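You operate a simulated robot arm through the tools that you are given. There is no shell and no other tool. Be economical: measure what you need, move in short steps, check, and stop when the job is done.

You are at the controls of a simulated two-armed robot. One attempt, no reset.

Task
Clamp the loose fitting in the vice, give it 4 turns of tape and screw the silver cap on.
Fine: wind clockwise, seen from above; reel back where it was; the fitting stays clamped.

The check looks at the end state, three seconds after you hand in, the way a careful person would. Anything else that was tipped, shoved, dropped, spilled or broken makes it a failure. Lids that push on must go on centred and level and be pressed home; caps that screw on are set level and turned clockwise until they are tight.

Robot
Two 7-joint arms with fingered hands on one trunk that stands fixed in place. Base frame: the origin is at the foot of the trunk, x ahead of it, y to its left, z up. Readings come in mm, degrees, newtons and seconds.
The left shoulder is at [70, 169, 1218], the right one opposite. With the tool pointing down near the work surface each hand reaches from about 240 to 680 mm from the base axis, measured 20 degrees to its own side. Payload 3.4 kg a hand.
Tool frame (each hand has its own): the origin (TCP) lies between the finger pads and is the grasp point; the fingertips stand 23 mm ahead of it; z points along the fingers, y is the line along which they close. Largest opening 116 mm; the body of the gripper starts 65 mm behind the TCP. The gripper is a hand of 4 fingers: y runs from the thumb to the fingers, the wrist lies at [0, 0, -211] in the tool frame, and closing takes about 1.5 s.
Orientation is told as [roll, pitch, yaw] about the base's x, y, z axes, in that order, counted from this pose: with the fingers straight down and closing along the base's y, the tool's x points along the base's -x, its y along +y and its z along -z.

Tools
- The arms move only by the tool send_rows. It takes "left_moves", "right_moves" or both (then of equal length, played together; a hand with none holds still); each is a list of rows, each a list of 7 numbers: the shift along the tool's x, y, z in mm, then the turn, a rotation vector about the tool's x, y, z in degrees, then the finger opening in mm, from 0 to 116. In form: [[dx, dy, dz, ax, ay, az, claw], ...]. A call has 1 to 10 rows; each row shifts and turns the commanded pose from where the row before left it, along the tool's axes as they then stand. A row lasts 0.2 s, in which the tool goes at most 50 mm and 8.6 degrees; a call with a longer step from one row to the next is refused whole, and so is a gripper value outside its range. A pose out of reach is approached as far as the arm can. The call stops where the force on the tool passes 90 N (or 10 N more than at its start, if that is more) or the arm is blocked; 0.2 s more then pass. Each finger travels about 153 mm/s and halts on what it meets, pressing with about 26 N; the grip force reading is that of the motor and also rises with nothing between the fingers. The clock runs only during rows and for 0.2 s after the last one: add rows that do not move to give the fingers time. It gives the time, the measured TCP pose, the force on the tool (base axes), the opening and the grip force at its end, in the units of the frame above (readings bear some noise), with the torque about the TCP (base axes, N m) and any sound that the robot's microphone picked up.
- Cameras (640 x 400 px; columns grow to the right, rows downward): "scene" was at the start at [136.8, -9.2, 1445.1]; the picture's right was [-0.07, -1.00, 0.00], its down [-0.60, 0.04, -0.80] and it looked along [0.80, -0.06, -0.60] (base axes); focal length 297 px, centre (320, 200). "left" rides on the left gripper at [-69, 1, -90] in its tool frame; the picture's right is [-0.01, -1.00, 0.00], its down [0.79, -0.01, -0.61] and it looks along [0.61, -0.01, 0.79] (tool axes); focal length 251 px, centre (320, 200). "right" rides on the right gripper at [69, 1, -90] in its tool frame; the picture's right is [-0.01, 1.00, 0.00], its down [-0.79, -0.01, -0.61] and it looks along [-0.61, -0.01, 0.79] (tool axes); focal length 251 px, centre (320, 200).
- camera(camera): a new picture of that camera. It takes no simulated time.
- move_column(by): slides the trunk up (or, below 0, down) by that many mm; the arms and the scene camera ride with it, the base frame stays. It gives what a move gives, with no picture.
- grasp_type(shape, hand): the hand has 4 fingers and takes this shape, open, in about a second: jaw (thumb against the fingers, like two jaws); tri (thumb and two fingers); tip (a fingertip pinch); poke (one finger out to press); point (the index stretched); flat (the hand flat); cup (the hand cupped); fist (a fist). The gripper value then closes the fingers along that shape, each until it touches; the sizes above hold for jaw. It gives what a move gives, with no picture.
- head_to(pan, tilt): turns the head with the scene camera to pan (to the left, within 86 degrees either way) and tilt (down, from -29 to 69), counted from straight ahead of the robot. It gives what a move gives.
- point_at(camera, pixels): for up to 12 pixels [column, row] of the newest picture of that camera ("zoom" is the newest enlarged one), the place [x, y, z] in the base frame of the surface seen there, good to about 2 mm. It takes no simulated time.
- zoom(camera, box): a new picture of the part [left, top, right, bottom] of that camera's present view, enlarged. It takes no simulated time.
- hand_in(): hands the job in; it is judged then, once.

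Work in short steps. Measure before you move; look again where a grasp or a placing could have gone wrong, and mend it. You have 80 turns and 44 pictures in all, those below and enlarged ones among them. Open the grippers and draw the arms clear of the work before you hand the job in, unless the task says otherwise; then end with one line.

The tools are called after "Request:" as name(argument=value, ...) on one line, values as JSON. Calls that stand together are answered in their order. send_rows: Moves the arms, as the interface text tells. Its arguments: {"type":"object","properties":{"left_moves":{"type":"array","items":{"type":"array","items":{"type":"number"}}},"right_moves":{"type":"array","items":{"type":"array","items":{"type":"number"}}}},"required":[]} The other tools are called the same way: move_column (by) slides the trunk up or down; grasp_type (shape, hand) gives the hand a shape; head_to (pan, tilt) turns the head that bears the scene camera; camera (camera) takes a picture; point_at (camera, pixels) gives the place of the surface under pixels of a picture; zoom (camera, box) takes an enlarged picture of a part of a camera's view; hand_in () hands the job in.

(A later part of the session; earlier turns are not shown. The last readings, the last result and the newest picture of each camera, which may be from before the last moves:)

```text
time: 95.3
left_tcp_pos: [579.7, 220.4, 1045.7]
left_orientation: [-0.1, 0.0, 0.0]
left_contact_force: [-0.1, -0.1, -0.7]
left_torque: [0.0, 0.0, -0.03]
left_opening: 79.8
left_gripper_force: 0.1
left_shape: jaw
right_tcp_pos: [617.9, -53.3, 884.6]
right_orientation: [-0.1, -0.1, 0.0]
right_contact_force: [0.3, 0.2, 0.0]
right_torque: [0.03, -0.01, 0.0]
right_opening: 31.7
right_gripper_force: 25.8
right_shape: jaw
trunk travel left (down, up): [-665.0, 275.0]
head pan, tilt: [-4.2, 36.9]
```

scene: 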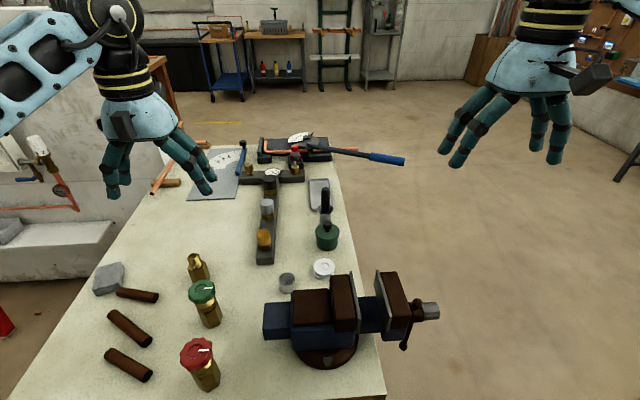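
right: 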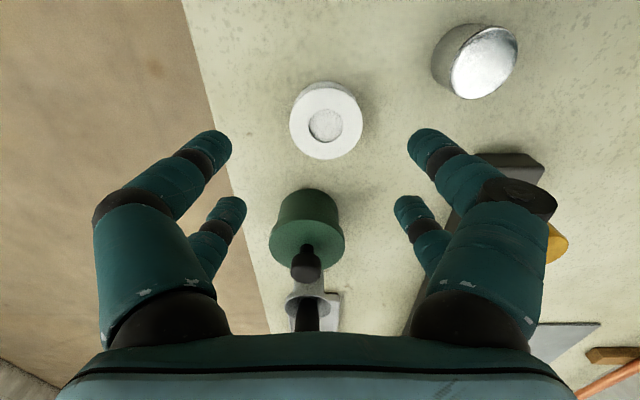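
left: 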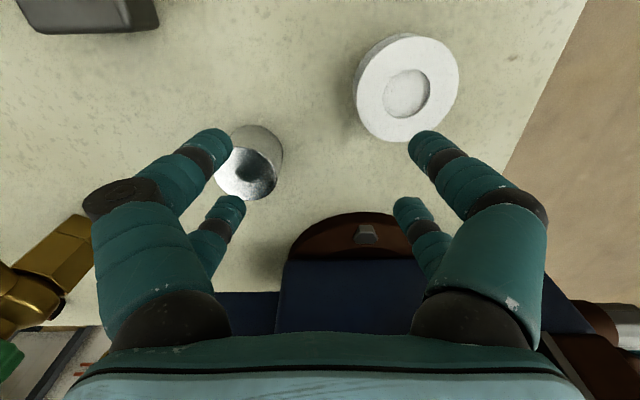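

The reel is gripped (halted at 31.7 mm). I lift it to z≈1029 and bring it to the start of the orbit at (505,−113), beside the thread axis (447,−113).

Request:
send_rows(right_moves=[[0, 0, -10, 0, 0, 0, 0], [0, 0, -44, 0, 0, 0, 0], [0, 0, -45, 0, 0, 0, 0], [0, 0, -45, 0, 0, 0, 0], [28, -15, 0, 0, 0, 0, 0], [28, -15, 0, 0, 0, 0, 0], [28, -15, 0, 0, 0, 0, 0], [28, -15, 0, 0, 0, 0, 0], [0, 0, 0, 0, 0, 0, 0]])

Request:
camera(camera="right")

Request:
point_at(camera="right", pixels=[[320, 200], [320, 170], [320, 50], [320, 40], [320, 60], [300, 60], [340, 60], [320, 80]])

```text
time: 97.3
left_tcp_pos: [580.5, 222.5, 1045.6]
left_orientation: [-0.2, 0.0, 0.0]
left_contact_force: [0.6, 0.4, 0.6]
left_torque: [-0.01, 0.02, -0.03]
left_opening: 80.1
left_gripper_force: 0.2
left_shape: jaw
right_tcp_pos: [504.4, -114.7, 1028.8]
right_orientation: [-0.3, 0.2, -0.1]
right_contact_force: [0.5, 0.7, 0.1]
right_torque: [0.01, 0.01, 0.03]
right_opening: 30.8
right_gripper_force: 25.7
right_shape: jaw
right hand out of reach, approached as far as the arm can: row 4
trunk travel left (down, up): [-665.0, 275.0]
head pan, tilt: [-4.2, 36.9]
```

```text
6 pictures are left
```

right: 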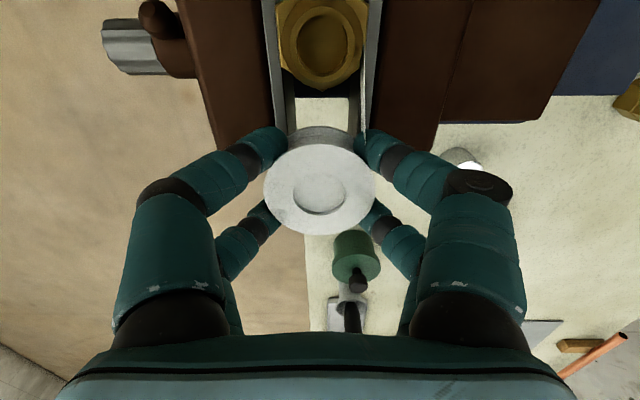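

```text
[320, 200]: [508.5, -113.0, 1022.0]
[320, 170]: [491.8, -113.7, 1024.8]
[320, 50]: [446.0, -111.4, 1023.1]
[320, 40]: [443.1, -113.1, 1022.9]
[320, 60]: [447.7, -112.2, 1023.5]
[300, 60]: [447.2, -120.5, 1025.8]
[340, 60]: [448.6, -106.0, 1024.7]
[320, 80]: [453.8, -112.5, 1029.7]
```

The fitting is clamped between the plates with axis ≈(446.5,−112.5), reel beside it. I wind one clockwise turn (+x→−y→−x→+y) at radius 52 and look.

Request:
send_rows(right_moves=[[16, -28.6, 0, 0, 0, 0, 0], [26, -18.9, 0, 0, 0, 0, 0], [32.1, 0, 0, 0, 0, 0, 0], [26, 18.9, 0, 0, 0, 0, 0], [10, 30.6, 0, 0, 0, 0, 0], [-10, 30.6, 0, 0, 0, 0, 0], [-26, 18.9, 0, 0, 0, 0, 0], [-32.1, 0, 0, 0, 0, 0, 0], [-26, -18.9, 0, 0, 0, 0, 0], [-10, -30.6, 0, 0, 0, 0, 0]])

Request:
camera(camera="right")

```text
time: 99.5
left_tcp_pos: [580.3, 219.8, 1046.7]
left_orientation: [-0.1, 0.0, 0.0]
left_contact_force: [0.7, 0.1, 0.1]
left_torque: [0.01, 0.01, 0.0]
left_opening: 80.0
left_gripper_force: 0.2
left_shape: jaw
right_tcp_pos: [498.5, -113.8, 1026.3]
right_orientation: [-0.1, 0.0, 0.0]
right_contact_force: [-0.4, -1.0, -0.4]
right_torque: [0.0, 0.03, 0.01]
right_opening: 29.7
right_gripper_force: 26.3
right_shape: jaw
trunk travel left (down, up): [-665.0, 275.0]
head pan, tilt: [-4.2, 36.9]
```

```text
5 pictures are left
```

right: 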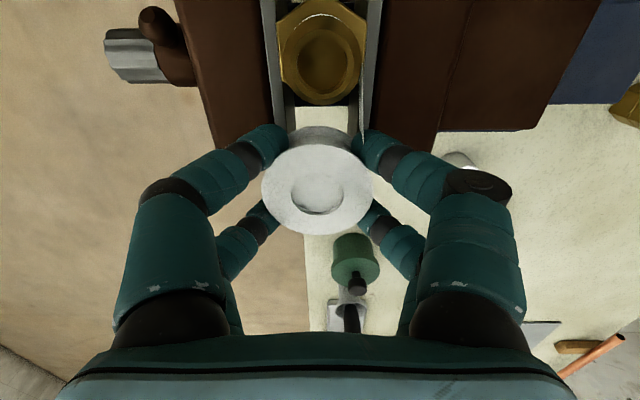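

A pale band now shows at the far side of the thread (325,8) – tape is going on, reel still gripped. Three more turns, with a slight overshoot.

Request:
send_rows(right_moves=[[10, -30.6, 0, 0, 0, 0, 0], [26, -18.9, 0, 0, 0, 0, 0], [32.1, 0, 0, 0, 0, 0, 0], [26, 18.9, 0, 0, 0, 0, 0], [10, 30.6, 0, 0, 0, 0, 0], [-10, 30.6, 0, 0, 0, 0, 0], [-26, 18.9, 0, 0, 0, 0, 0], [-32.1, 0, 0, 0, 0, 0, 0], [-26, -18.9, 0, 0, 0, 0, 0], [-10, -30.6, 0, 0, 0, 0, 0]])

Request:
send_rows(right_moves=[[10, -30.6, 0, 0, 0, 0, 0], [26, -18.9, 0, 0, 0, 0, 0], [32.1, 0, 0, 0, 0, 0, 0], [26, 18.9, 0, 0, 0, 0, 0], [10, 30.6, 0, 0, 0, 0, 0], [-10, 30.6, 0, 0, 0, 0, 0], [-26, 18.9, 0, 0, 0, 0, 0], [-32.1, 0, 0, 0, 0, 0, 0], [-26, -18.9, 0, 0, 0, 0, 0], [-10, -30.6, 0, 0, 0, 0, 0]])

Request:
send_rows(right_moves=[[10, -30.6, 0, 0, 0, 0, 0], [26, -18.9, 0, 0, 0, 0, 0], [32.1, 0, 0, 0, 0, 0, 0], [26, 18.9, 0, 0, 0, 0, 0], [10, 30.6, 0, 0, 0, 0, 0], [-10, 30.6, 0, 0, 0, 0, 0], [-26, 18.9, 0, 0, 0, 0, 0], [-32.1, 0, 0, 0, 0, 0, 0], [-26, -18.9, 0, 0, 0, 0, 0], [-10, -30.6, 0, 0, 0, 0, 0]])

Request:
send_rows(right_moves=[[2, -10, 0, 0, 0, 0, 0], [0, 0, 0, 0, 0, 0, 0]])

Request:
zoom(camera="scene", box=[280, 200, 460, 320])

```text
time: 101.7
left_tcp_pos: [581.0, 220.0, 1045.7]
left_orientation: [0.0, 0.0, 0.0]
left_contact_force: [0.1, 0.1, 0.3]
left_torque: [0.03, 0.0, -0.01]
left_opening: 79.6
left_gripper_force: 0.0
left_shape: jaw
right_tcp_pos: [499.4, -113.1, 1027.3]
right_orientation: [-0.1, -0.1, 0.1]
right_contact_force: [0.4, 0.2, 0.4]
right_torque: [-0.01, 0.0, -0.01]
right_opening: 29.9
right_gripper_force: 25.8
right_shape: jaw
trunk travel left (down, up): [-665.0, 275.0]
head pan, tilt: [-4.2, 36.9]
```

```text
time: 103.9
left_tcp_pos: [579.8, 219.1, 1046.7]
left_orientation: [-0.1, 0.0, -0.1]
left_contact_force: [0.2, 0.5, 0.0]
left_torque: [0.01, 0.01, 0.0]
left_opening: 80.1
left_gripper_force: 0.0
left_shape: jaw
right_tcp_pos: [495.6, -111.3, 1029.0]
right_orientation: [0.0, 0.0, 0.0]
right_contact_force: [0.3, 0.1, -1.3]
right_torque: [0.03, 0.01, -0.03]
right_opening: 29.7
right_gripper_force: 25.8
right_shape: jaw
trunk travel left (down, up): [-665.0, 275.0]
head pan, tilt: [-4.2, 36.9]
```

```text
time: 106.1
left_tcp_pos: [579.5, 219.7, 1044.7]
left_orientation: [0.0, 0.0, 0.0]
left_contact_force: [-0.4, 0.2, -0.6]
left_torque: [0.01, 0.03, -0.03]
left_opening: 80.1
left_gripper_force: 0.1
left_shape: jaw
right_tcp_pos: [498.9, -112.8, 1027.8]
right_orientation: [-0.1, 0.0, 0.0]
right_contact_force: [0.1, 0.4, 0.0]
right_torque: [-0.01, 0.03, 0.02]
right_opening: 29.2
right_gripper_force: 26.7
right_shape: jaw
trunk travel left (down, up): [-665.0, 275.0]
head pan, tilt: [-4.2, 36.9]
```

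```text
time: 106.7
left_tcp_pos: [580.8, 220.6, 1044.7]
left_orientation: [-0.2, 0.0, 0.0]
left_contact_force: [-0.4, 0.3, -0.3]
left_torque: [-0.02, 0.0, 0.0]
left_opening: 79.8
left_gripper_force: 0.0
left_shape: jaw
right_tcp_pos: [496.3, -121.6, 1027.7]
right_orientation: [-0.1, -0.1, 0.1]
right_contact_force: [-0.6, 0.7, 0.1]
right_torque: [0.0, 0.01, 0.0]
right_opening: 29.1
right_gripper_force: 25.9
right_shape: jaw
trunk travel left (down, up): [-665.0, 275.0]
head pan, tilt: [-4.2, 36.9]
```

```text
3.33 times, centred on (370, 260) of scene
```

zoom: 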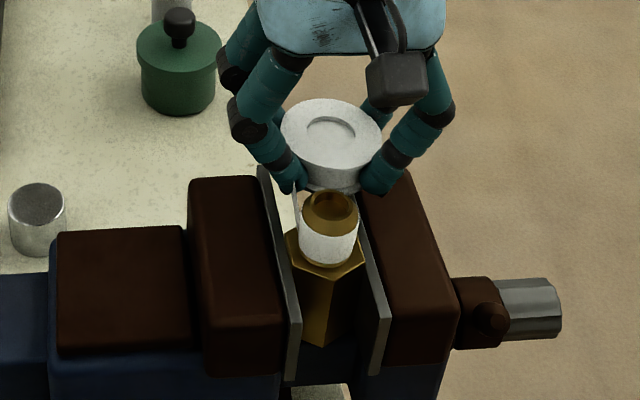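

Tape is neatly around the thread. I take the reel out radially (+x) and back to its place at (617.5,−53), stopping at z≈894.

Request:
send_rows(right_moves=[[-31, 0, 0, 0, 0, 0, 0], [-31, 0, 0, 0, 0, 0, 0], [-19.5, 23, 23, 0, 0, 0, 0], [-19.5, 23, 23, 0, 0, 0, 0], [-20, 23, 23, 0, 0, 0, 0], [0, 0, 30, 0, 0, 0, 0], [0, 0, 25, 0, 0, 0, 0], [0, 0, 10, 0, 0, 0, 0], [0, 0, 0, 0, 0, 0, 0]])

```text
time: 108.7
left_tcp_pos: [580.4, 221.0, 1044.7]
left_orientation: [-0.1, -0.2, -0.1]
left_contact_force: [0.0, -0.7, -0.6]
left_torque: [0.02, -0.03, 0.01]
left_opening: 79.8
left_gripper_force: 0.0
left_shape: jaw
right_tcp_pos: [614.5, -53.4, 893.9]
right_orientation: [-0.2, -0.1, -0.1]
right_contact_force: [0.2, -0.5, -0.1]
right_torque: [-0.01, -0.01, -0.04]
right_opening: 29.2
right_gripper_force: 26.1
right_shape: jaw
trunk travel left (down, up): [-665.0, 275.0]
head pan, tilt: [-4.2, 36.9]
```

I lower the last 9 mm in small steps watching contact.

Request:
send_rows(right_moves=[[-1, 0, 3, 0, 0, 0, 0], [0, 0, 2, 0, 0, 0, 0], [0, 0, 2, 0, 0, 0, 0], [0, 0, 1.5, 0, 0, 0, 0], [0, 0, 0, 0, 0, 0, 0]])

```text
time: 109.9
left_tcp_pos: [580.4, 221.1, 1045.5]
left_orientation: [-0.2, -0.1, 0.0]
left_contact_force: [0.0, -0.5, -0.5]
left_torque: [0.01, -0.02, -0.01]
left_opening: 80.1
left_gripper_force: 0.1
left_shape: jaw
right_tcp_pos: [616.7, -55.1, 887.0]
right_orientation: [-0.2, -0.1, 0.0]
right_contact_force: [0.7, 0.0, -0.7]
right_torque: [-0.01, -0.05, 0.02]
right_opening: 29.1
right_gripper_force: 25.9
right_shape: jaw
trunk travel left (down, up): [-665.0, 275.0]
head pan, tilt: [-4.2, 36.9]
```

Release the reel, lift and draw the right hand away to the right rear.

Request:
send_rows(right_moves=[[0, 0, 1.5, 0, 0, 0, 0], [0, 0, 0, 0, 0, 0, 35], [0, 0, 0, 0, 0, 0, 45], [0, 0, 0, 0, 0, 0, 65], [0, 0, 0, 0, 0, 0, 80], [0, 0, -20, 0, 0, 0, 80], [0, 0, -40, 0, 0, 0, 80], [0, 0, -30, 0, 0, 0, 80], [10, -25, -20, 0, 0, 0, 80], [10, -35, -10, 0, 0, 0, 80]])

Request:
send_rows(right_moves=[[10, -40, -10, 0, 0, 0, 80], [10, -40, -10, 0, 0, 0, 80], [10, -40, -10, 0, 0, 0, 80], [10, -40, -10, 0, 0, 0, 80], [20, -20, -20, 0, 0, 0, 80], [20, -20, -20, 0, 0, 0, 80], [0, 0, 0, 0, 0, 0, 80], [0, 0, 0, 0, 0, 0, 80], [0, 0, 0, 0, 0, 0, 80]], left_moves=[[0, 0, 0, 0, 0, 0, 80], [0, 0, 0, 0, 0, 0, 80], [0, 0, 0, 0, 0, 0, 75], [0.5, -37, 0, 0, 0, 0, 70], [0.5, -37, 0, 0, 0, 0, 70], [0.5, -37, 0, 0, 0, 0, 70], [0.5, -37, 0, 0, 0, 0, 70], [1, -37, 0, 0, 0, 0, 70], [0, 0, 0, 0, 0, 0, 70]])

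Request:
camera(camera="left")

```text
time: 112.1
left_tcp_pos: [578.4, 219.9, 1046.1]
left_orientation: [0.0, -0.1, 0.1]
left_contact_force: [-0.4, -0.5, 0.8]
left_torque: [-0.01, -0.03, 0.01]
left_opening: 79.6
left_gripper_force: 0.0
left_shape: jaw
right_tcp_pos: [595.9, -113.6, 1002.4]
right_orientation: [0.0, -0.2, 0.0]
right_contact_force: [0.0, -0.8, -0.8]
right_torque: [-0.02, 0.0, -0.01]
right_opening: 79.8
right_gripper_force: 0.1
right_shape: jaw
trunk travel left (down, up): [-665.0, 275.0]
head pan, tilt: [-4.2, 36.9]
```

```text
time: 114.1
left_tcp_pos: [577.2, 34.3, 1045.4]
left_orientation: [-0.2, -0.1, 0.0]
left_contact_force: [0.5, 0.9, -0.1]
left_torque: [0.01, 0.02, -0.02]
left_opening: 70.6
left_gripper_force: 0.1
left_shape: jaw
right_tcp_pos: [516.5, -313.2, 1087.3]
right_orientation: [0.0, 0.0, 0.0]
right_contact_force: [0.2, 0.6, -0.1]
right_torque: [-0.01, -0.01, 0.02]
right_opening: 79.8
right_gripper_force: 0.0
right_shape: jaw
trunk travel left (down, up): [-665.0, 275.0]
head pan, tilt: [-4.2, 36.9]
```

```text
3 pictures are left
```

left: 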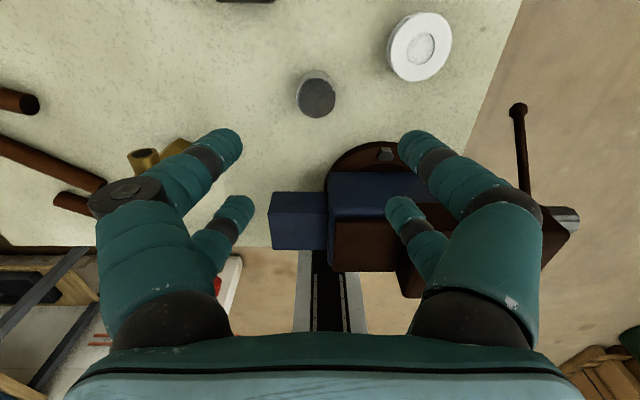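

Reel is down. The vice lever now appears pointing +x at (517,110); I measure it along with the reel and cap.

Request:
point_at(camera="left", pixels=[[517, 110], [525, 180], [420, 15], [420, 76], [392, 46], [447, 46], [317, 76], [317, 112], [303, 95], [334, 95], [317, 95]])

```text
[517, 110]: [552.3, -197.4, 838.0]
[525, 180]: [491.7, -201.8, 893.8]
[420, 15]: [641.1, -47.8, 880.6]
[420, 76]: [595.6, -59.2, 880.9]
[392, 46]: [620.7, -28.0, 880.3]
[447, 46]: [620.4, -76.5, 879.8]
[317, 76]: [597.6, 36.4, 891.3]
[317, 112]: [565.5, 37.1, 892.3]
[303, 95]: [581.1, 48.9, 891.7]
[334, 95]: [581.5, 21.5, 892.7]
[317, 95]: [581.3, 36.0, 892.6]
```

Reel is back (618.5,−52). But the lever has been knocked back from about +20° to −50° (when the arm was diverted), so the clamp may be slack. I retighten by pushing the lever's short upper end toward +x (clockwise) with the closed right hand pointing down.

Request:
send_rows(right_moves=[[34, 20, 0, 0, 0, 0, 0], [34, 20, 0, 0, 0, 0, 0], [34, 20, 0, 0, 0, 0, 0], [34, 20, 0, 0, 0, 0, 0], [35, 20, 0, 0, 0, 0, 0], [0, 0, 40, 0, 0, 0, 0], [0, 0, 40, 0, 0, 0, 0], [0, 0, 25, 0, 0, 0, 0], [0, 0, 14, 0, 0, 0, 0], [0, 0, 0, 0, 0, 0, 0]])

Request:
send_rows(right_moves=[[-10, 0, 0, 0, 0, 0, 0], [-10, 0, 0, 0, 0, 0, 0], [-10, 0, 0, 0, 0, 0, 0], [-10, 0, 0, 0, 0, 0, 0], [-10, 0, 0, 0, 0, 0, 0]])

Request:
send_rows(right_moves=[[-8, 0, 0, 0, 0, 0, 0], [-8, 0, 0, 0, 0, 0, 0], [-8, 0, 0, 0, 0, 0, 0], [-8, 0, 0, 0, 0, 0, 0]])

```text
time: 116.3
left_tcp_pos: [576.5, 35.3, 1045.8]
left_orientation: [-0.3, -0.2, 0.0]
left_contact_force: [-0.1, -0.2, -0.3]
left_torque: [-0.04, -0.02, 0.04]
left_opening: 70.6
left_gripper_force: 0.0
left_shape: jaw
right_tcp_pos: [344.2, -212.9, 964.2]
right_orientation: [-0.1, -0.1, 0.0]
right_contact_force: [0.0, 0.5, 0.7]
right_torque: [-0.01, -0.01, 0.02]
right_opening: 0.1
right_gripper_force: 26.2
right_shape: jaw
trunk travel left (down, up): [-665.0, 275.0]
head pan, tilt: [-4.2, 36.9]
```

```text
time: 117.5
left_tcp_pos: [578.3, 34.2, 1045.5]
left_orientation: [-0.2, -0.1, 0.0]
left_contact_force: [0.1, -0.1, 0.2]
left_torque: [0.02, 0.03, 0.01]
left_opening: 70.5
left_gripper_force: 0.0
left_shape: jaw
right_tcp_pos: [396.0, -215.2, 965.3]
right_orientation: [-0.3, 0.0, -0.1]
right_contact_force: [-2.0, -9.1, -0.5]
right_torque: [0.24, -0.08, -0.11]
right_opening: 0.1
right_gripper_force: 25.7
right_shape: jaw
trunk travel left (down, up): [-665.0, 275.0]
head pan, tilt: [-4.2, 36.9]
```

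```text
time: 118.5
left_tcp_pos: [576.5, 32.2, 1045.3]
left_orientation: [-0.2, 0.0, 0.0]
left_contact_force: [1.0, -0.2, -0.6]
left_torque: [-0.01, 0.01, 0.0]
left_opening: 70.4
left_gripper_force: 0.1
left_shape: jaw
right_tcp_pos: [428.3, -215.0, 964.5]
right_orientation: [0.0, 0.0, 0.0]
right_contact_force: [-3.1, -11.1, 1.2]
right_torque: [0.33, -0.1, 0.33]
right_opening: 0.0
right_gripper_force: 25.8
right_shape: jaw
trunk travel left (down, up): [-665.0, 275.0]
head pan, tilt: [-4.2, 36.9]
```

Only light x-force so far (some rub in y). Shift 4 mm toward −y and continue pushing +x.

Request:
send_rows(right_moves=[[-8, -4, 0, 0, 0, 0, 0], [-8, 0, 0, 0, 0, 0, 0], [-8, 0, 0, 0, 0, 0, 0]])

Request:
send_rows(right_moves=[[-8, 0, 0, 0, 0, 0, 0], [-8, 0, 0, 0, 0, 0, 0], [-8, 0, 0, 0, 0, 0, 0]])

Request:
zoom(camera="scene", box=[300, 220, 480, 360])

```text
time: 119.3
left_tcp_pos: [574.8, 32.6, 1045.3]
left_orientation: [-0.1, -0.3, -0.1]
left_contact_force: [0.2, -0.1, -0.6]
left_torque: [0.0, 0.02, 0.03]
left_opening: 70.3
left_gripper_force: 0.0
left_shape: jaw
right_tcp_pos: [449.9, -218.1, 965.5]
right_orientation: [-0.2, -0.1, 0.0]
right_contact_force: [-5.2, -5.0, 6.0]
right_torque: [-0.02, 0.21, 0.12]
right_opening: 0.0
right_gripper_force: 26.3
right_shape: jaw
trunk travel left (down, up): [-665.0, 275.0]
head pan, tilt: [-4.2, 36.9]
```

```text
time: 120.1
left_tcp_pos: [575.2, 34.9, 1045.4]
left_orientation: [-0.1, 0.0, 0.0]
left_contact_force: [0.7, 0.6, 0.4]
left_torque: [-0.01, 0.01, -0.01]
left_opening: 70.3
left_gripper_force: 0.0
left_shape: jaw
right_tcp_pos: [474.7, -214.5, 965.5]
right_orientation: [-0.1, -0.2, -0.1]
right_contact_force: [-2.4, 0.1, 7.7]
right_torque: [0.13, 0.19, 0.01]
right_opening: 0.0
right_gripper_force: 25.7
right_shape: jaw
trunk travel left (down, up): [-665.0, 275.0]
head pan, tilt: [-4.2, 36.9]
```

```text
2.86 times, centred on (390, 290) of scene
```

zoom: 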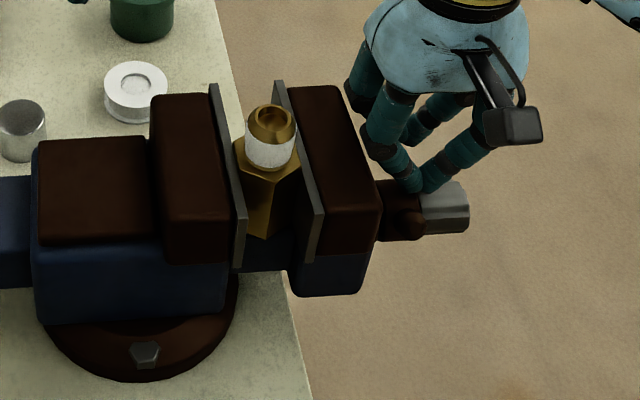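

The hand slid past; the short-end ball at (412,222) still faces −x. I measure ball, plates and hex edges from this view.

Request:
point_at(camera="zoom", pixels=[[412, 222], [405, 200], [385, 222], [243, 225], [242, 250], [308, 225], [310, 255], [262, 215], [250, 200], [240, 150], [297, 165], [292, 150]])

```text
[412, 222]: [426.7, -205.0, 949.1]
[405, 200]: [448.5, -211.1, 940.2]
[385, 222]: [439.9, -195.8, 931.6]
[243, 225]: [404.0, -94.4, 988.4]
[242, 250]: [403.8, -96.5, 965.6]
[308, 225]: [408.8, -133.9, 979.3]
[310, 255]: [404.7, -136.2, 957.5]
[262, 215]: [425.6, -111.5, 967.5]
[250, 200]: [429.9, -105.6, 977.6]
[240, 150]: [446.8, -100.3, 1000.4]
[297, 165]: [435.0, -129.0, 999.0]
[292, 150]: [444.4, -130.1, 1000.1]
```

The jaws could be slack by under a millimetre, and the lever needs pushing past its earlier tight point. The right hand is no longer needed for anything else, so I take it back to horizontal outside the vice (left raised first), lower the trunk and retighten properly, reaching deeper over the lever this time.

Request:
send_rows(left_moves=[[0, 0, -30, 0, 0, 0, 70], [0, 0, -30, 0, 0, 0, 70], [0, 0, 0, 0, 0, 0, 70], [0, 0, 0, 0, 0, 0, 70], [0, 0, 0, 0, 0, 0, 70], [0, 0, 0, 0, 0, 0, 70]], right_moves=[[0, 0, -40, 0, 0, 0, 0], [0, 0, -40, 0, 0, 0, 0], [29, -33, 0, 0, 0, 0, 0], [29, -33, 0, 0, 0, 0, 0], [29, -33, 0, 0, 0, 0, 0], [29, -33, 0, 0, 0, 0, 0]])

Request:
send_rows(right_moves=[[0, 0, 0, -8.5, 0, 0, 0], [0, 0, 0, -8.5, 0, 0, 0], [0, 0, 0, -8.5, 0, 0, 0], [0, 0, 0, -8.5, 0, 0, 0], [0, 0, 0, -8.5, 0, 0, 0], [0, 0, 0, -8.5, 0, 0, 0], [0, 0, 0, -8.5, 0, 0, 0], [0, 0, 0, -8.5, 0, 0, 0], [0, 0, 0, -8.5, 0, 0, 0], [0, 0, 0, -8.5, 0, 0, 0]])

Request:
send_rows(right_moves=[[0, 0, 0, -5, 0, 0, 0], [0, 0, 0, 0, 0, 0, 0]])

Request:
move_column(by=-120)

Request:
send_rows(right_moves=[[-38, -4, 0, 0, 0, 0, 0], [-38, -4, 0, 0, 0, 0, 0], [-38, -4, 0, 0, 0, 0, 0], [-38, -4, 0, 0, 0, 0, 0], [-42, -4, 0, 0, 0, 0, 0], [0, 0, 0, 0, 0, 0, 0]])

```text
time: 121.5
left_tcp_pos: [574.6, 35.7, 1107.7]
left_orientation: [-0.1, -0.2, 0.0]
left_contact_force: [-0.2, 0.4, -0.4]
left_torque: [0.0, -0.01, 0.0]
left_opening: 70.4
left_gripper_force: 0.0
left_shape: jaw
right_tcp_pos: [356.9, -347.8, 1046.4]
right_orientation: [-0.1, -0.2, 0.0]
right_contact_force: [-0.3, -0.5, 0.7]
right_torque: [-0.02, -0.03, 0.0]
right_opening: 0.0
right_gripper_force: 26.2
right_shape: jaw
trunk travel left (down, up): [-665.0, 275.0]
head pan, tilt: [-4.2, 36.9]
```

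```text
time: 123.7
left_tcp_pos: [578.7, 35.4, 1104.8]
left_orientation: [-0.2, 0.0, 0.0]
left_contact_force: [0.2, 0.0, 0.1]
left_torque: [-0.02, -0.02, -0.01]
left_opening: 70.3
left_gripper_force: 0.1
left_shape: jaw
right_tcp_pos: [359.3, -348.2, 1045.8]
right_orientation: [85.0, -0.2, 0.0]
right_contact_force: [0.5, 0.2, -0.5]
right_torque: [-0.01, 0.0, 0.0]
right_opening: 0.0
right_gripper_force: 25.9
right_shape: jaw
trunk travel left (down, up): [-665.0, 275.0]
head pan, tilt: [-4.2, 36.9]
```

```text
time: 124.3
left_tcp_pos: [577.5, 36.2, 1104.0]
left_orientation: [-0.2, -0.1, 0.0]
left_contact_force: [0.5, -0.7, 0.0]
left_torque: [-0.02, -0.03, -0.01]
left_opening: 70.2
left_gripper_force: 0.0
left_shape: jaw
right_tcp_pos: [359.6, -348.3, 1046.5]
right_orientation: [90.0, -0.1, 0.0]
right_contact_force: [0.2, -0.3, -0.4]
right_torque: [-0.03, 0.01, -0.01]
right_opening: 0.0
right_gripper_force: 26.7
right_shape: jaw
trunk travel left (down, up): [-665.0, 275.0]
head pan, tilt: [-4.2, 36.9]
```

```text
time: 125.8
left_tcp_pos: [576.3, 35.9, 985.3]
left_orientation: [-0.2, -0.1, 0.0]
left_contact_force: [0.1, -0.2, -0.1]
left_torque: [0.03, -0.01, -0.02]
left_opening: 70.6
left_gripper_force: 0.0
left_shape: jaw
right_tcp_pos: [359.4, -349.5, 925.3]
right_orientation: [89.9, 0.0, 0.0]
right_contact_force: [-0.4, 0.1, 0.1]
right_torque: [0.02, -0.01, -0.01]
right_opening: 0.1
right_gripper_force: 25.8
right_shape: jaw
trunk travel left (down, up): [-545.0, 395.0]
head pan, tilt: [-4.2, 36.9]
```

```text
time: 127.2
left_tcp_pos: [577.3, 34.2, 985.1]
left_orientation: [0.0, -0.1, 0.0]
left_contact_force: [0.3, 0.5, 0.7]
left_torque: [-0.01, 0.06, 0.03]
left_opening: 70.6
left_gripper_force: 0.0
left_shape: jaw
right_tcp_pos: [531.8, -348.7, 907.2]
right_orientation: [89.9, -0.2, -0.2]
right_contact_force: [0.1, 0.2, -0.2]
right_torque: [-0.02, 0.01, 0.01]
right_opening: 0.0
right_gripper_force: 26.0
right_shape: jaw
right hand out of reach, approached as far as the arm can: row 5
trunk travel left (down, up): [-545.0, 395.0]
head pan, tilt: [-4.2, 36.9]
```

In position beside the lever; go in to y≈−208, then follow the clockwise arc.

Request:
send_rows(right_moves=[[0, 0, 35, 0, 0, 0, 0], [0, 0, 35, 0, 0, 0, 0], [0, 0, 35, 0, 0, 0, 0], [-10, 0, 35, 0, 0, 0, 0], [-10, 0, 0, 0, 0, 0, 0], [0, 0, 0, 0, 0, 0, 0]])

Request:
send_rows(right_moves=[[14.3, -36, 0, 0, 0, 0, 0], [25.5, -28.4, 0, 0, 0, 0, 0], [17.1, -8.4, 0, 0, 0, 0, 0], [17.1, -8.4, 0, 0, 0, 0, 0]])

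Request:
send_rows(right_moves=[[12, -1, 0, 0, 0, 0, 0], [12, -1, 0, 0, 0, 0, 0], [12, 2, 0, 0, 0, 0, 0]])

Request:
send_rows(right_moves=[[12, 3, 0, 0, 0, 0, 0], [12, 4, 0, 0, 0, 0, 0], [12, 5, 0, 0, 0, 0, 0]])

```text
time: 128.6
left_tcp_pos: [575.9, 35.7, 985.2]
left_orientation: [-0.3, -0.1, 0.0]
left_contact_force: [0.6, 0.1, -0.2]
left_torque: [0.03, -0.01, -0.02]
left_opening: 70.4
left_gripper_force: 0.1
left_shape: jaw
right_tcp_pos: [551.7, -208.0, 907.5]
right_orientation: [90.0, -0.1, 0.0]
right_contact_force: [0.3, 0.3, 0.2]
right_torque: [-0.04, -0.01, 0.02]
right_opening: 0.0
right_gripper_force: 26.1
right_shape: jaw
trunk travel left (down, up): [-545.0, 395.0]
head pan, tilt: [-4.2, 36.9]
```

```text
time: 129.6
left_tcp_pos: [582.6, 35.4, 982.9]
left_orientation: [0.0, 0.2, 0.0]
left_contact_force: [0.7, 0.0, 0.8]
left_torque: [0.0, -0.02, 0.02]
left_opening: 70.5
left_gripper_force: 0.1
left_shape: jaw
right_tcp_pos: [481.7, -212.2, 826.8]
right_orientation: [90.2, 0.1, -0.5]
right_contact_force: [47.2, -16.0, 29.6]
right_torque: [0.56, 1.57, -0.01]
right_opening: 0.0
right_gripper_force: 26.1
right_shape: jaw
trunk travel left (down, up): [-545.0, 395.0]
head pan, tilt: [-4.2, 36.9]
```

```text
time: 130.4
left_tcp_pos: [585.5, 33.1, 978.5]
left_orientation: [0.0, 0.6, 0.0]
left_contact_force: [0.2, -1.1, 0.4]
left_torque: [-0.04, 0.01, 0.0]
left_opening: 70.5
left_gripper_force: 0.1
left_shape: jaw
right_tcp_pos: [450.7, -215.3, 820.6]
right_orientation: [90.0, 0.6, -0.5]
right_contact_force: [58.4, -21.4, 3.2]
right_torque: [0.45, 1.19, -0.08]
right_opening: 0.3
right_gripper_force: 25.9
right_shape: jaw
trunk travel left (down, up): [-545.0, 395.0]
head pan, tilt: [-4.2, 36.9]
```

```text
time: 131.2
left_tcp_pos: [587.0, 30.7, 978.3]
left_orientation: [0.0, 0.6, 0.0]
left_contact_force: [0.2, 0.9, -1.0]
left_torque: [0.02, 0.02, 0.0]
left_opening: 70.2
left_gripper_force: 0.0
left_shape: jaw
right_tcp_pos: [416.0, -215.0, 830.1]
right_orientation: [89.7, 0.7, -0.6]
right_contact_force: [50.5, -20.4, -22.3]
right_torque: [0.16, 0.25, 0.0]
right_opening: 0.0
right_gripper_force: 26.1
right_shape: jaw
trunk travel left (down, up): [-545.0, 395.0]
head pan, tilt: [-4.2, 36.9]
```

Resistance is a steady ~57 N from about −25° on: the clamp is firmly tight (the lever springs back when let go). I ease the right hand back, withdraw it, raise the trunk 60 and let the left hand descend on the cap at (580,36).

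Request:
send_rows(right_moves=[[-12, -5, 0, 0, 0, 0, 0], [-24, -5, 0, 0, 0, 0, 0], [-30, 2, 0, 0, 0, 0, 0], [-30, 12, 0, 0, 0, 0, 0], [-20, 30, 0, 0, 0, 0, 0], [-10, 35, 0, 0, 0, 0, 0], [0, 0, -45, 0, 0, 0, 0], [0, 0, -45, 0, 0, 0, 0], [0, 0, -45, 0, 0, 0, 0], [0, 0, 0, 0, 0, 0, 0]])

Request:
move_column(by=60)

Request:
send_rows(left_moves=[[0, 0, 40, 0, 0, 0, 70], [0, 0, 40, 0, 0, 0, 70], [0, 0, 30, 0, 0, 0, 70], [0, 0, 0, 0, 0, 0, 70], [0, 0, 0, 0, 0, 0, 70]])

```text
time: 133.4
left_tcp_pos: [576.3, 35.0, 985.1]
left_orientation: [-0.1, -0.1, 0.0]
left_contact_force: [-0.4, -0.1, 0.2]
left_torque: [0.0, 0.02, 0.02]
left_opening: 70.3
left_gripper_force: 0.0
left_shape: jaw
right_tcp_pos: [531.1, -342.7, 908.9]
right_orientation: [89.9, -0.1, 0.1]
right_contact_force: [0.6, -0.3, -0.1]
right_torque: [-0.02, -0.02, 0.03]
right_opening: 0.0
right_gripper_force: 26.1
right_shape: jaw
trunk travel left (down, up): [-545.0, 395.0]
head pan, tilt: [-4.2, 36.9]
```

```text
time: 134.4
left_tcp_pos: [578.2, 36.2, 1044.8]
left_orientation: [-0.2, 0.0, -0.1]
left_contact_force: [0.2, 0.2, -0.5]
left_torque: [0.0, -0.03, -0.01]
left_opening: 70.8
left_gripper_force: 0.0
left_shape: jaw
right_tcp_pos: [531.6, -342.9, 967.9]
right_orientation: [90.0, -0.1, 0.0]
right_contact_force: [-0.6, 0.6, 0.5]
right_torque: [0.01, -0.01, 0.0]
right_opening: 0.2
right_gripper_force: 25.7
right_shape: jaw
trunk travel left (down, up): [-605.0, 335.0]
head pan, tilt: [-4.2, 36.9]
```

```text
time: 135.6
left_tcp_pos: [578.0, 36.9, 935.5]
left_orientation: [-0.2, -0.1, -0.1]
left_contact_force: [-1.1, 0.5, 1.1]
left_torque: [0.01, 0.01, -0.01]
left_opening: 70.2
left_gripper_force: 0.1
left_shape: jaw
right_tcp_pos: [531.3, -343.6, 968.8]
right_orientation: [89.9, -0.2, 0.0]
right_contact_force: [1.1, -0.1, -0.8]
right_torque: [0.02, -0.01, 0.01]
right_opening: 0.1
right_gripper_force: 25.5
right_shape: jaw
trunk travel left (down, up): [-605.0, 335.0]
head pan, tilt: [-4.2, 36.9]
```

I pre-turn the left hand counter-clockwise (cap is round) to have clockwise range for screwing.

Request:
send_rows(left_moves=[[0, 0, 0, 0, 0, -8.5, 70], [0, 0, 0, 0, 0, -8.5, 70], [0, 0, 0, 0, 0, -8.5, 70], [0, 0, 0, 0, 0, -8.5, 70], [0, 0, 0, 0, 0, -8.5, 70], [0, 0, 0, 0, 0, -8.5, 70], [0, 0, 0, 0, 0, -8.5, 70], [0, 0, 0, 0, 0, -8.5, 70], [2.4, -2, 0, 0, 0, 0, 70], [0, 0, 0, 0, 0, 0, 70]])

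```text
time: 137.8
left_tcp_pos: [578.3, 32.1, 935.1]
left_orientation: [-0.1, 0.1, 68.2]
left_contact_force: [0.2, 0.0, -0.2]
left_torque: [-0.04, -0.01, -0.01]
left_opening: 70.5
left_gripper_force: 0.0
left_shape: jaw
right_tcp_pos: [530.5, -342.3, 967.1]
right_orientation: [89.9, -0.1, 0.0]
right_contact_force: [-0.2, -0.8, -0.4]
right_torque: [0.02, 0.0, -0.01]
right_opening: 0.2
right_gripper_force: 25.9
right_shape: jaw
trunk travel left (down, up): [-605.0, 335.0]
head pan, tilt: [-4.2, 36.9]
```

Descend to z≈896 around the cap, close, and lift.

Request:
send_rows(left_moves=[[-1.6, 0, 18, 0, 0, 0, 70], [0, 0, 14, 0, 0, 0, 70], [0, 0, 7, 0, 0, 0, 70], [0, 0, 0, 0, 0, 0, 50], [0, 0, 0, 0, 0, 0, 30], [0, 0, 0, 0, 0, 0, 15], [0, 0, 0, 0, 0, 0, 0], [0, 0, 0, 0, 0, 0, 0], [0, 0, 0, 0, 0, 0, 0]])

Request:
send_rows(left_moves=[[0, 0, -10, 0, 0, 0, 0], [0, 0, -40, 0, 0, 0, 0], [0, 0, -45, 0, 0, 0, 0], [0, 0, -45, 0, 0, 0, 0], [0, 0, -40, 0, 0, 0, 0], [0, 0, 0, 0, 0, 0, 0]])

```text
time: 139.8
left_tcp_pos: [579.0, 34.0, 896.7]
left_orientation: [-0.2, 0.1, 68.1]
left_contact_force: [-0.1, 0.2, -0.3]
left_torque: [0.0, -0.02, 0.0]
left_opening: 13.5
left_gripper_force: 26.3
left_shape: jaw
right_tcp_pos: [531.4, -342.6, 967.4]
right_orientation: [89.9, -0.2, -0.1]
right_contact_force: [-0.4, -1.4, 0.0]
right_torque: [0.0, 0.01, 0.04]
right_opening: 0.1
right_gripper_force: 26.2
right_shape: jaw
trunk travel left (down, up): [-605.0, 335.0]
head pan, tilt: [-4.2, 36.9]
```

```text
time: 141.2
left_tcp_pos: [579.1, 34.5, 1075.3]
left_orientation: [-0.1, 0.2, 68.0]
left_contact_force: [0.7, 0.2, -0.7]
left_torque: [0.01, 0.0, 0.05]
left_opening: 12.8
left_gripper_force: 26.7
left_shape: jaw
right_tcp_pos: [532.0, -342.6, 967.8]
right_orientation: [89.8, 0.0, 0.0]
right_contact_force: [0.8, -0.4, 0.2]
right_torque: [0.01, -0.03, 0.01]
right_opening: 0.1
right_gripper_force: 26.0
right_shape: jaw
trunk travel left (down, up): [-605.0, 335.0]
head pan, tilt: [-4.2, 36.9]
```

Cap is held (12.8 mm). I carry it above the thread axis (446.5,−112.5) and check its centring with a picture.

Request:
send_rows(left_moves=[[31.4, 11.3, -1, 0, 0, 0, 0], [31.4, 11.3, -1, 0, 0, 0, 0], [31.4, 11.3, -1, 0, 0, 0, 0], [31.4, 11.3, -1, 0, 0, 0, 0], [31.4, 11.3, 0, 0, 0, 0, 0], [31.2, 11.3, 0, 0, 0, 0, 0], [0, 0, 0, 0, 0, 0, 0], [0, 0, 0, 0, 0, 0, 0]])

Request:
camera(camera="left")

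```text
time: 143.0
left_tcp_pos: [445.5, -114.5, 1080.5]
left_orientation: [-0.1, 0.1, 68.0]
left_contact_force: [0.1, -0.1, -0.2]
left_torque: [-0.01, -0.02, 0.03]
left_opening: 12.8
left_gripper_force: 26.2
left_shape: jaw
right_tcp_pos: [531.4, -344.2, 967.6]
right_orientation: [90.0, 0.0, 0.0]
right_contact_force: [0.3, -0.5, -0.1]
right_torque: [0.01, 0.0, -0.03]
right_opening: 0.1
right_gripper_force: 26.0
right_shape: jaw
trunk travel left (down, up): [-605.0, 335.0]
head pan, tilt: [-4.2, 36.9]
```

```text
1 pictures are left
```

left: 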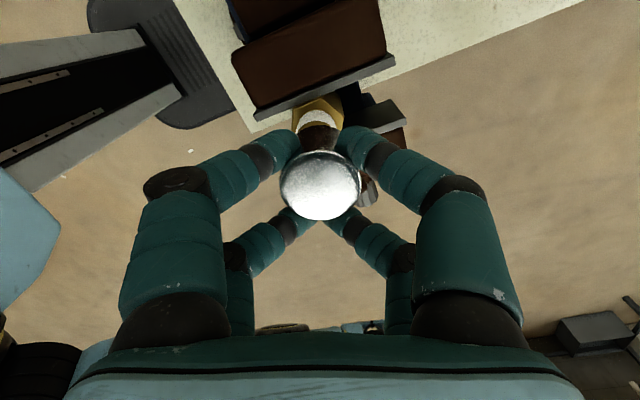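

Cap and the taped thread are both visible; I measure their edges for alignment.

Request:
point_at(camera="left", pixels=[[320, 185], [285, 185], [356, 185], [320, 158], [320, 214], [300, 165], [340, 165], [318, 118], [302, 120], [334, 120], [318, 140], [300, 105]])

```text
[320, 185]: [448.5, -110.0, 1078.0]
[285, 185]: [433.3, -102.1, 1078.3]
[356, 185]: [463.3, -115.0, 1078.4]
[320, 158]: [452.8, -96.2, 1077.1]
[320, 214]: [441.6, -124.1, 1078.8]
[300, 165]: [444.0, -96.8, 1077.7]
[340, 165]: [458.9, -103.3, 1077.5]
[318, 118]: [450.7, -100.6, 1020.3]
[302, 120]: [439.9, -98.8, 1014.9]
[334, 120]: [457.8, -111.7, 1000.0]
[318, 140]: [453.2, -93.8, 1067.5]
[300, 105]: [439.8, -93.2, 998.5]
```

Cap centre is (448,−110), so I shift it by (−1.5,−2.7) and lower until it meets the thread.

Request:
send_rows(left_moves=[[3.1, 0.4, 0, 0, 0, 0, 0], [0, 0, 5, 0, 0, 0, 0], [0, 0, 5, 0, 0, 0, 0], [0, 0, 3, 0, 0, 0, 0], [0, 0, 2, 0, 0, 0, 0], [0, 0, 0, 0, 0, 0, 0]])

Request:
send_rows(left_moves=[[0, 0, 2, 0, 0, 0, 0], [0, 0, 1, 0, 0, 0, 0], [0, 0, 1, 0, 0, 0, 0], [0, 0, 0, 0, 0, 0, 0]])

```text
time: 144.4
left_tcp_pos: [445.2, -118.0, 1065.7]
left_orientation: [-0.1, 0.2, 67.9]
left_contact_force: [-0.3, -1.5, -0.7]
left_torque: [-0.01, 0.03, -0.01]
left_opening: 13.3
left_gripper_force: 26.1
left_shape: jaw
right_tcp_pos: [530.5, -343.9, 967.5]
right_orientation: [89.8, -0.1, 0.0]
right_contact_force: [-0.6, 0.3, 0.0]
right_torque: [0.01, 0.04, 0.0]
right_opening: 0.1
right_gripper_force: 26.0
right_shape: jaw
trunk travel left (down, up): [-605.0, 335.0]
head pan, tilt: [-4.2, 36.9]
```

```text
time: 145.4
left_tcp_pos: [442.6, -118.3, 1062.4]
left_orientation: [-0.2, 0.0, 68.1]
left_contact_force: [0.4, 0.0, -0.6]
left_torque: [0.06, 0.01, 0.03]
left_opening: 13.3
left_gripper_force: 26.1
left_shape: jaw
right_tcp_pos: [530.9, -343.1, 968.1]
right_orientation: [89.9, -0.1, 0.0]
right_contact_force: [-0.2, -0.3, -1.1]
right_torque: [-0.02, 0.0, 0.02]
right_opening: 0.1
right_gripper_force: 26.4
right_shape: jaw
trunk travel left (down, up): [-605.0, 335.0]
head pan, tilt: [-4.2, 36.9]
```

No contact yet at ~1026; lower 3 mm then 3 mm more, watching force.

Request:
send_rows(left_moves=[[0, 0, 1.5, 0, 0, 0, 0], [0, 0, 1.5, 0, 0, 0, 0], [0, 0, 0, 0, 0, 0, 0]])

Request:
send_rows(left_moves=[[0, 0, 1, 0, 0, 0, 0], [0, 0, 1, 0, 0, 0, 0], [0, 0, 1, 0, 0, 0, 0], [0, 0, 0, 0, 0, 0, 0]])

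```text
time: 146.2
left_tcp_pos: [443.2, -116.9, 1059.1]
left_orientation: [-0.1, 0.1, 68.0]
left_contact_force: [-0.2, -0.1, -0.1]
left_torque: [-0.02, 0.0, 0.0]
left_opening: 13.1
left_gripper_force: 26.1
left_shape: jaw
right_tcp_pos: [530.5, -343.2, 967.5]
right_orientation: [89.8, -0.1, 0.0]
right_contact_force: [-0.3, 0.4, 0.0]
right_torque: [-0.02, -0.02, -0.01]
right_opening: 0.0
right_gripper_force: 25.7
right_shape: jaw
trunk travel left (down, up): [-605.0, 335.0]
head pan, tilt: [-4.2, 36.9]
```

```text
time: 147.2
left_tcp_pos: [443.6, -118.0, 1054.7]
left_orientation: [-0.1, 0.1, 68.0]
left_contact_force: [-0.7, 1.3, -0.3]
left_torque: [0.03, 0.0, -0.03]
left_opening: 12.8
left_gripper_force: 25.9
left_shape: jaw
right_tcp_pos: [531.8, -342.2, 968.3]
right_orientation: [89.8, -0.1, 0.1]
right_contact_force: [0.1, -0.1, -0.1]
right_torque: [0.02, 0.01, 0.01]
right_opening: 0.1
right_gripper_force: 26.3
right_shape: jaw
trunk travel left (down, up): [-605.0, 335.0]
head pan, tilt: [-4.2, 36.9]
```

Cap slides over the thread freely; keep lowering in small steps to contact.

Request:
send_rows(left_moves=[[0, 0, 1.5, 0, 0, 0, 0], [0, 0, 1.5, 0, 0, 0, 0], [0, 0, 1, 0, 0, 0, 0], [0, 0, 0, 0, 0, 0, 0]])

Request:
send_rows(left_moves=[[0, 0, 1, 0, 0, 0, 0], [0, 0, 1, 0, 0, 0, 0], [0, 0, 1, 0, 0, 0, 0], [0, 0, 0, 0, 0, 0, 0]])

Request:
send_rows(left_moves=[[0, 0, 1, 0, 0, 0, 0], [0, 0, 1, 0, 0, 0, 0], [0, 0, 1, 0, 0, 0, 0], [0, 0, 0, 0, 0, 0, 0]])

```text
time: 148.2
left_tcp_pos: [442.2, -117.1, 1050.7]
left_orientation: [-0.2, 0.2, 68.1]
left_contact_force: [-0.7, 2.5, 0.3]
left_torque: [0.11, -0.02, 0.04]
left_opening: 12.9
left_gripper_force: 26.2
left_shape: jaw
right_tcp_pos: [531.7, -342.6, 968.0]
right_orientation: [89.9, -0.2, -0.1]
right_contact_force: [-0.3, 0.6, -0.5]
right_torque: [0.05, 0.02, -0.01]
right_opening: 0.1
right_gripper_force: 26.4
right_shape: jaw
trunk travel left (down, up): [-605.0, 335.0]
head pan, tilt: [-4.2, 36.9]
```

```text
time: 149.2
left_tcp_pos: [444.3, -117.7, 1049.7]
left_orientation: [-0.1, 0.1, 68.0]
left_contact_force: [-1.5, 2.6, 0.2]
left_torque: [0.11, 0.05, 0.03]
left_opening: 12.9
left_gripper_force: 26.3
left_shape: jaw
right_tcp_pos: [531.0, -342.8, 968.5]
right_orientation: [89.8, -0.1, 0.0]
right_contact_force: [-0.1, 0.8, 0.5]
right_torque: [-0.03, -0.02, -0.03]
right_opening: 0.0
right_gripper_force: 25.7
right_shape: jaw
trunk travel left (down, up): [-605.0, 335.0]
head pan, tilt: [-4.2, 36.9]
```

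```text
time: 150.2
left_tcp_pos: [444.7, -117.3, 1046.4]
left_orientation: [-0.1, 0.1, 67.9]
left_contact_force: [-0.5, 2.7, 0.7]
left_torque: [0.12, 0.0, 0.01]
left_opening: 12.7
left_gripper_force: 25.7
left_shape: jaw
right_tcp_pos: [529.6, -343.7, 967.4]
right_orientation: [89.9, -0.1, 0.0]
right_contact_force: [-0.8, 0.0, -0.2]
right_torque: [-0.01, 0.01, 0.0]
right_opening: 0.1
right_gripper_force: 26.5
right_shape: jaw
trunk travel left (down, up): [-605.0, 335.0]
head pan, tilt: [-4.2, 36.9]
```

Light side contact only (+y 2.7 N): shift +1 mm in y, and now lower while turning clockwise.

Request:
send_rows(left_moves=[[-0.9, 0.4, 1, 0, 0, 0, 0], [0, 0, 1, 0, 0, 0, 0], [0, 0, 1, 0, 0, 0, 0], [0, 0, 1, 0, 0, 0, 0], [0, 0, 0, 0, 0, 0, 0]])

Request:
send_rows(left_moves=[[0, 0, 0.5, 0, 0, 8, 0], [0, 0, 0.5, 0, 0, 8, 0], [0, 0, 0.5, 0, 0, 8, 0], [0, 0, 0.5, 0, 0, 8, 0], [0, 0, 0.5, 0, 0, 8, 0], [0, 0, 0.5, 0, 0, 8, 0]])

```text
time: 151.4
left_tcp_pos: [443.2, -116.5, 1043.5]
left_orientation: [-0.3, 0.2, 68.0]
left_contact_force: [2.0, 0.2, 18.2]
left_torque: [0.3, -0.16, 0.02]
left_opening: 12.4
left_gripper_force: 26.4
left_shape: jaw
right_tcp_pos: [530.4, -343.1, 969.8]
right_orientation: [89.9, -0.2, 0.0]
right_contact_force: [-0.6, 0.8, 0.3]
right_torque: [-0.01, 0.01, 0.03]
right_opening: 0.0
right_gripper_force: 25.7
right_shape: jaw
trunk travel left (down, up): [-605.0, 335.0]
head pan, tilt: [-4.2, 36.9]
```

```text
time: 152.8
left_tcp_pos: [440.3, -113.0, 1040.6]
left_orientation: [-0.4, -0.2, 20.0]
left_contact_force: [2.9, 5.6, 35.6]
left_torque: [0.27, -0.45, 0.01]
left_opening: 13.1
left_gripper_force: 26.0
left_shape: jaw
right_tcp_pos: [527.5, -340.8, 971.8]
right_orientation: [89.8, -0.3, 0.0]
right_contact_force: [0.4, -0.7, 0.3]
right_torque: [0.0, 0.01, 0.02]
right_opening: 0.2
right_gripper_force: 25.9
right_shape: jaw
trunk travel left (down, up): [-605.0, 335.0]
head pan, tilt: [-4.2, 36.9]
```

The cap seats on the thread at ~18 N; it sits ≈(−4.4,−1.5) off TCP in the tool frame, so I turn on about the cap's own axis with light downforce.

Request:
send_rows(left_moves=[[-0.1, 4, 0, 0, 0, 0, 0], [-0.2, 0.65, 0.1, 0, 0, 8.5, 0], [-0.2, 0.65, 0.1, 0, 0, 8.5, 0], [-0.2, 0.65, 0.1, 0, 0, 8.5, 0], [-0.2, 0.65, 0.1, 0, 0, 8.5, 0], [-0.2, 0.65, 0.1, 0, 0, 8.5, 0], [-0.2, 0.65, 0.1, 0, 0, 8.5, 0], [-0.2, 0.65, 0.1, 0, 0, 8.5, 0], [-0.2, 0.65, 0.1, 0, 0, 8.5, 0], [-0.2, 0.65, 0.1, 0, 0, 8.5, 0]])

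Request:
send_rows(left_moves=[[-0.2, 0.65, 0.1, 0, 0, 8.5, 0], [-0.2, 0.65, 0.1, 0, 0, 8.5, 0], [-0.2, 0.65, 0.1, 0, 0, 8.5, 0], [0, 0, 0, 0, 0, 0, 0]])

```text
time: 155.0
left_tcp_pos: [441.9, -108.6, 1039.9]
left_orientation: [0.0, -0.2, -56.7]
left_contact_force: [4.4, -11.3, 35.6]
left_torque: [-0.62, -0.26, 0.01]
left_opening: 14.0
left_gripper_force: 26.3
left_shape: jaw
right_tcp_pos: [528.2, -344.8, 969.8]
right_orientation: [90.1, -0.3, 0.1]
right_contact_force: [0.2, 0.1, 0.2]
right_torque: [0.0, -0.01, -0.05]
right_opening: 0.0
right_gripper_force: 26.2
right_shape: jaw
trunk travel left (down, up): [-605.0, 335.0]
head pan, tilt: [-4.2, 36.9]
```

```text
time: 156.0
left_tcp_pos: [443.8, -108.5, 1039.5]
left_orientation: [0.2, -0.2, -82.1]
left_contact_force: [1.8, -12.1, 37.0]
left_torque: [-0.67, -0.05, -0.05]
left_opening: 13.9
left_gripper_force: 26.3
left_shape: jaw
right_tcp_pos: [528.4, -344.6, 969.8]
right_orientation: [90.0, -0.2, 0.0]
right_contact_force: [-0.4, -0.6, 0.1]
right_torque: [-0.01, 0.02, -0.01]
right_opening: 0.2
right_gripper_force: 25.5
right_shape: jaw
trunk travel left (down, up): [-605.0, 335.0]
head pan, tilt: [-4.2, 36.9]
```

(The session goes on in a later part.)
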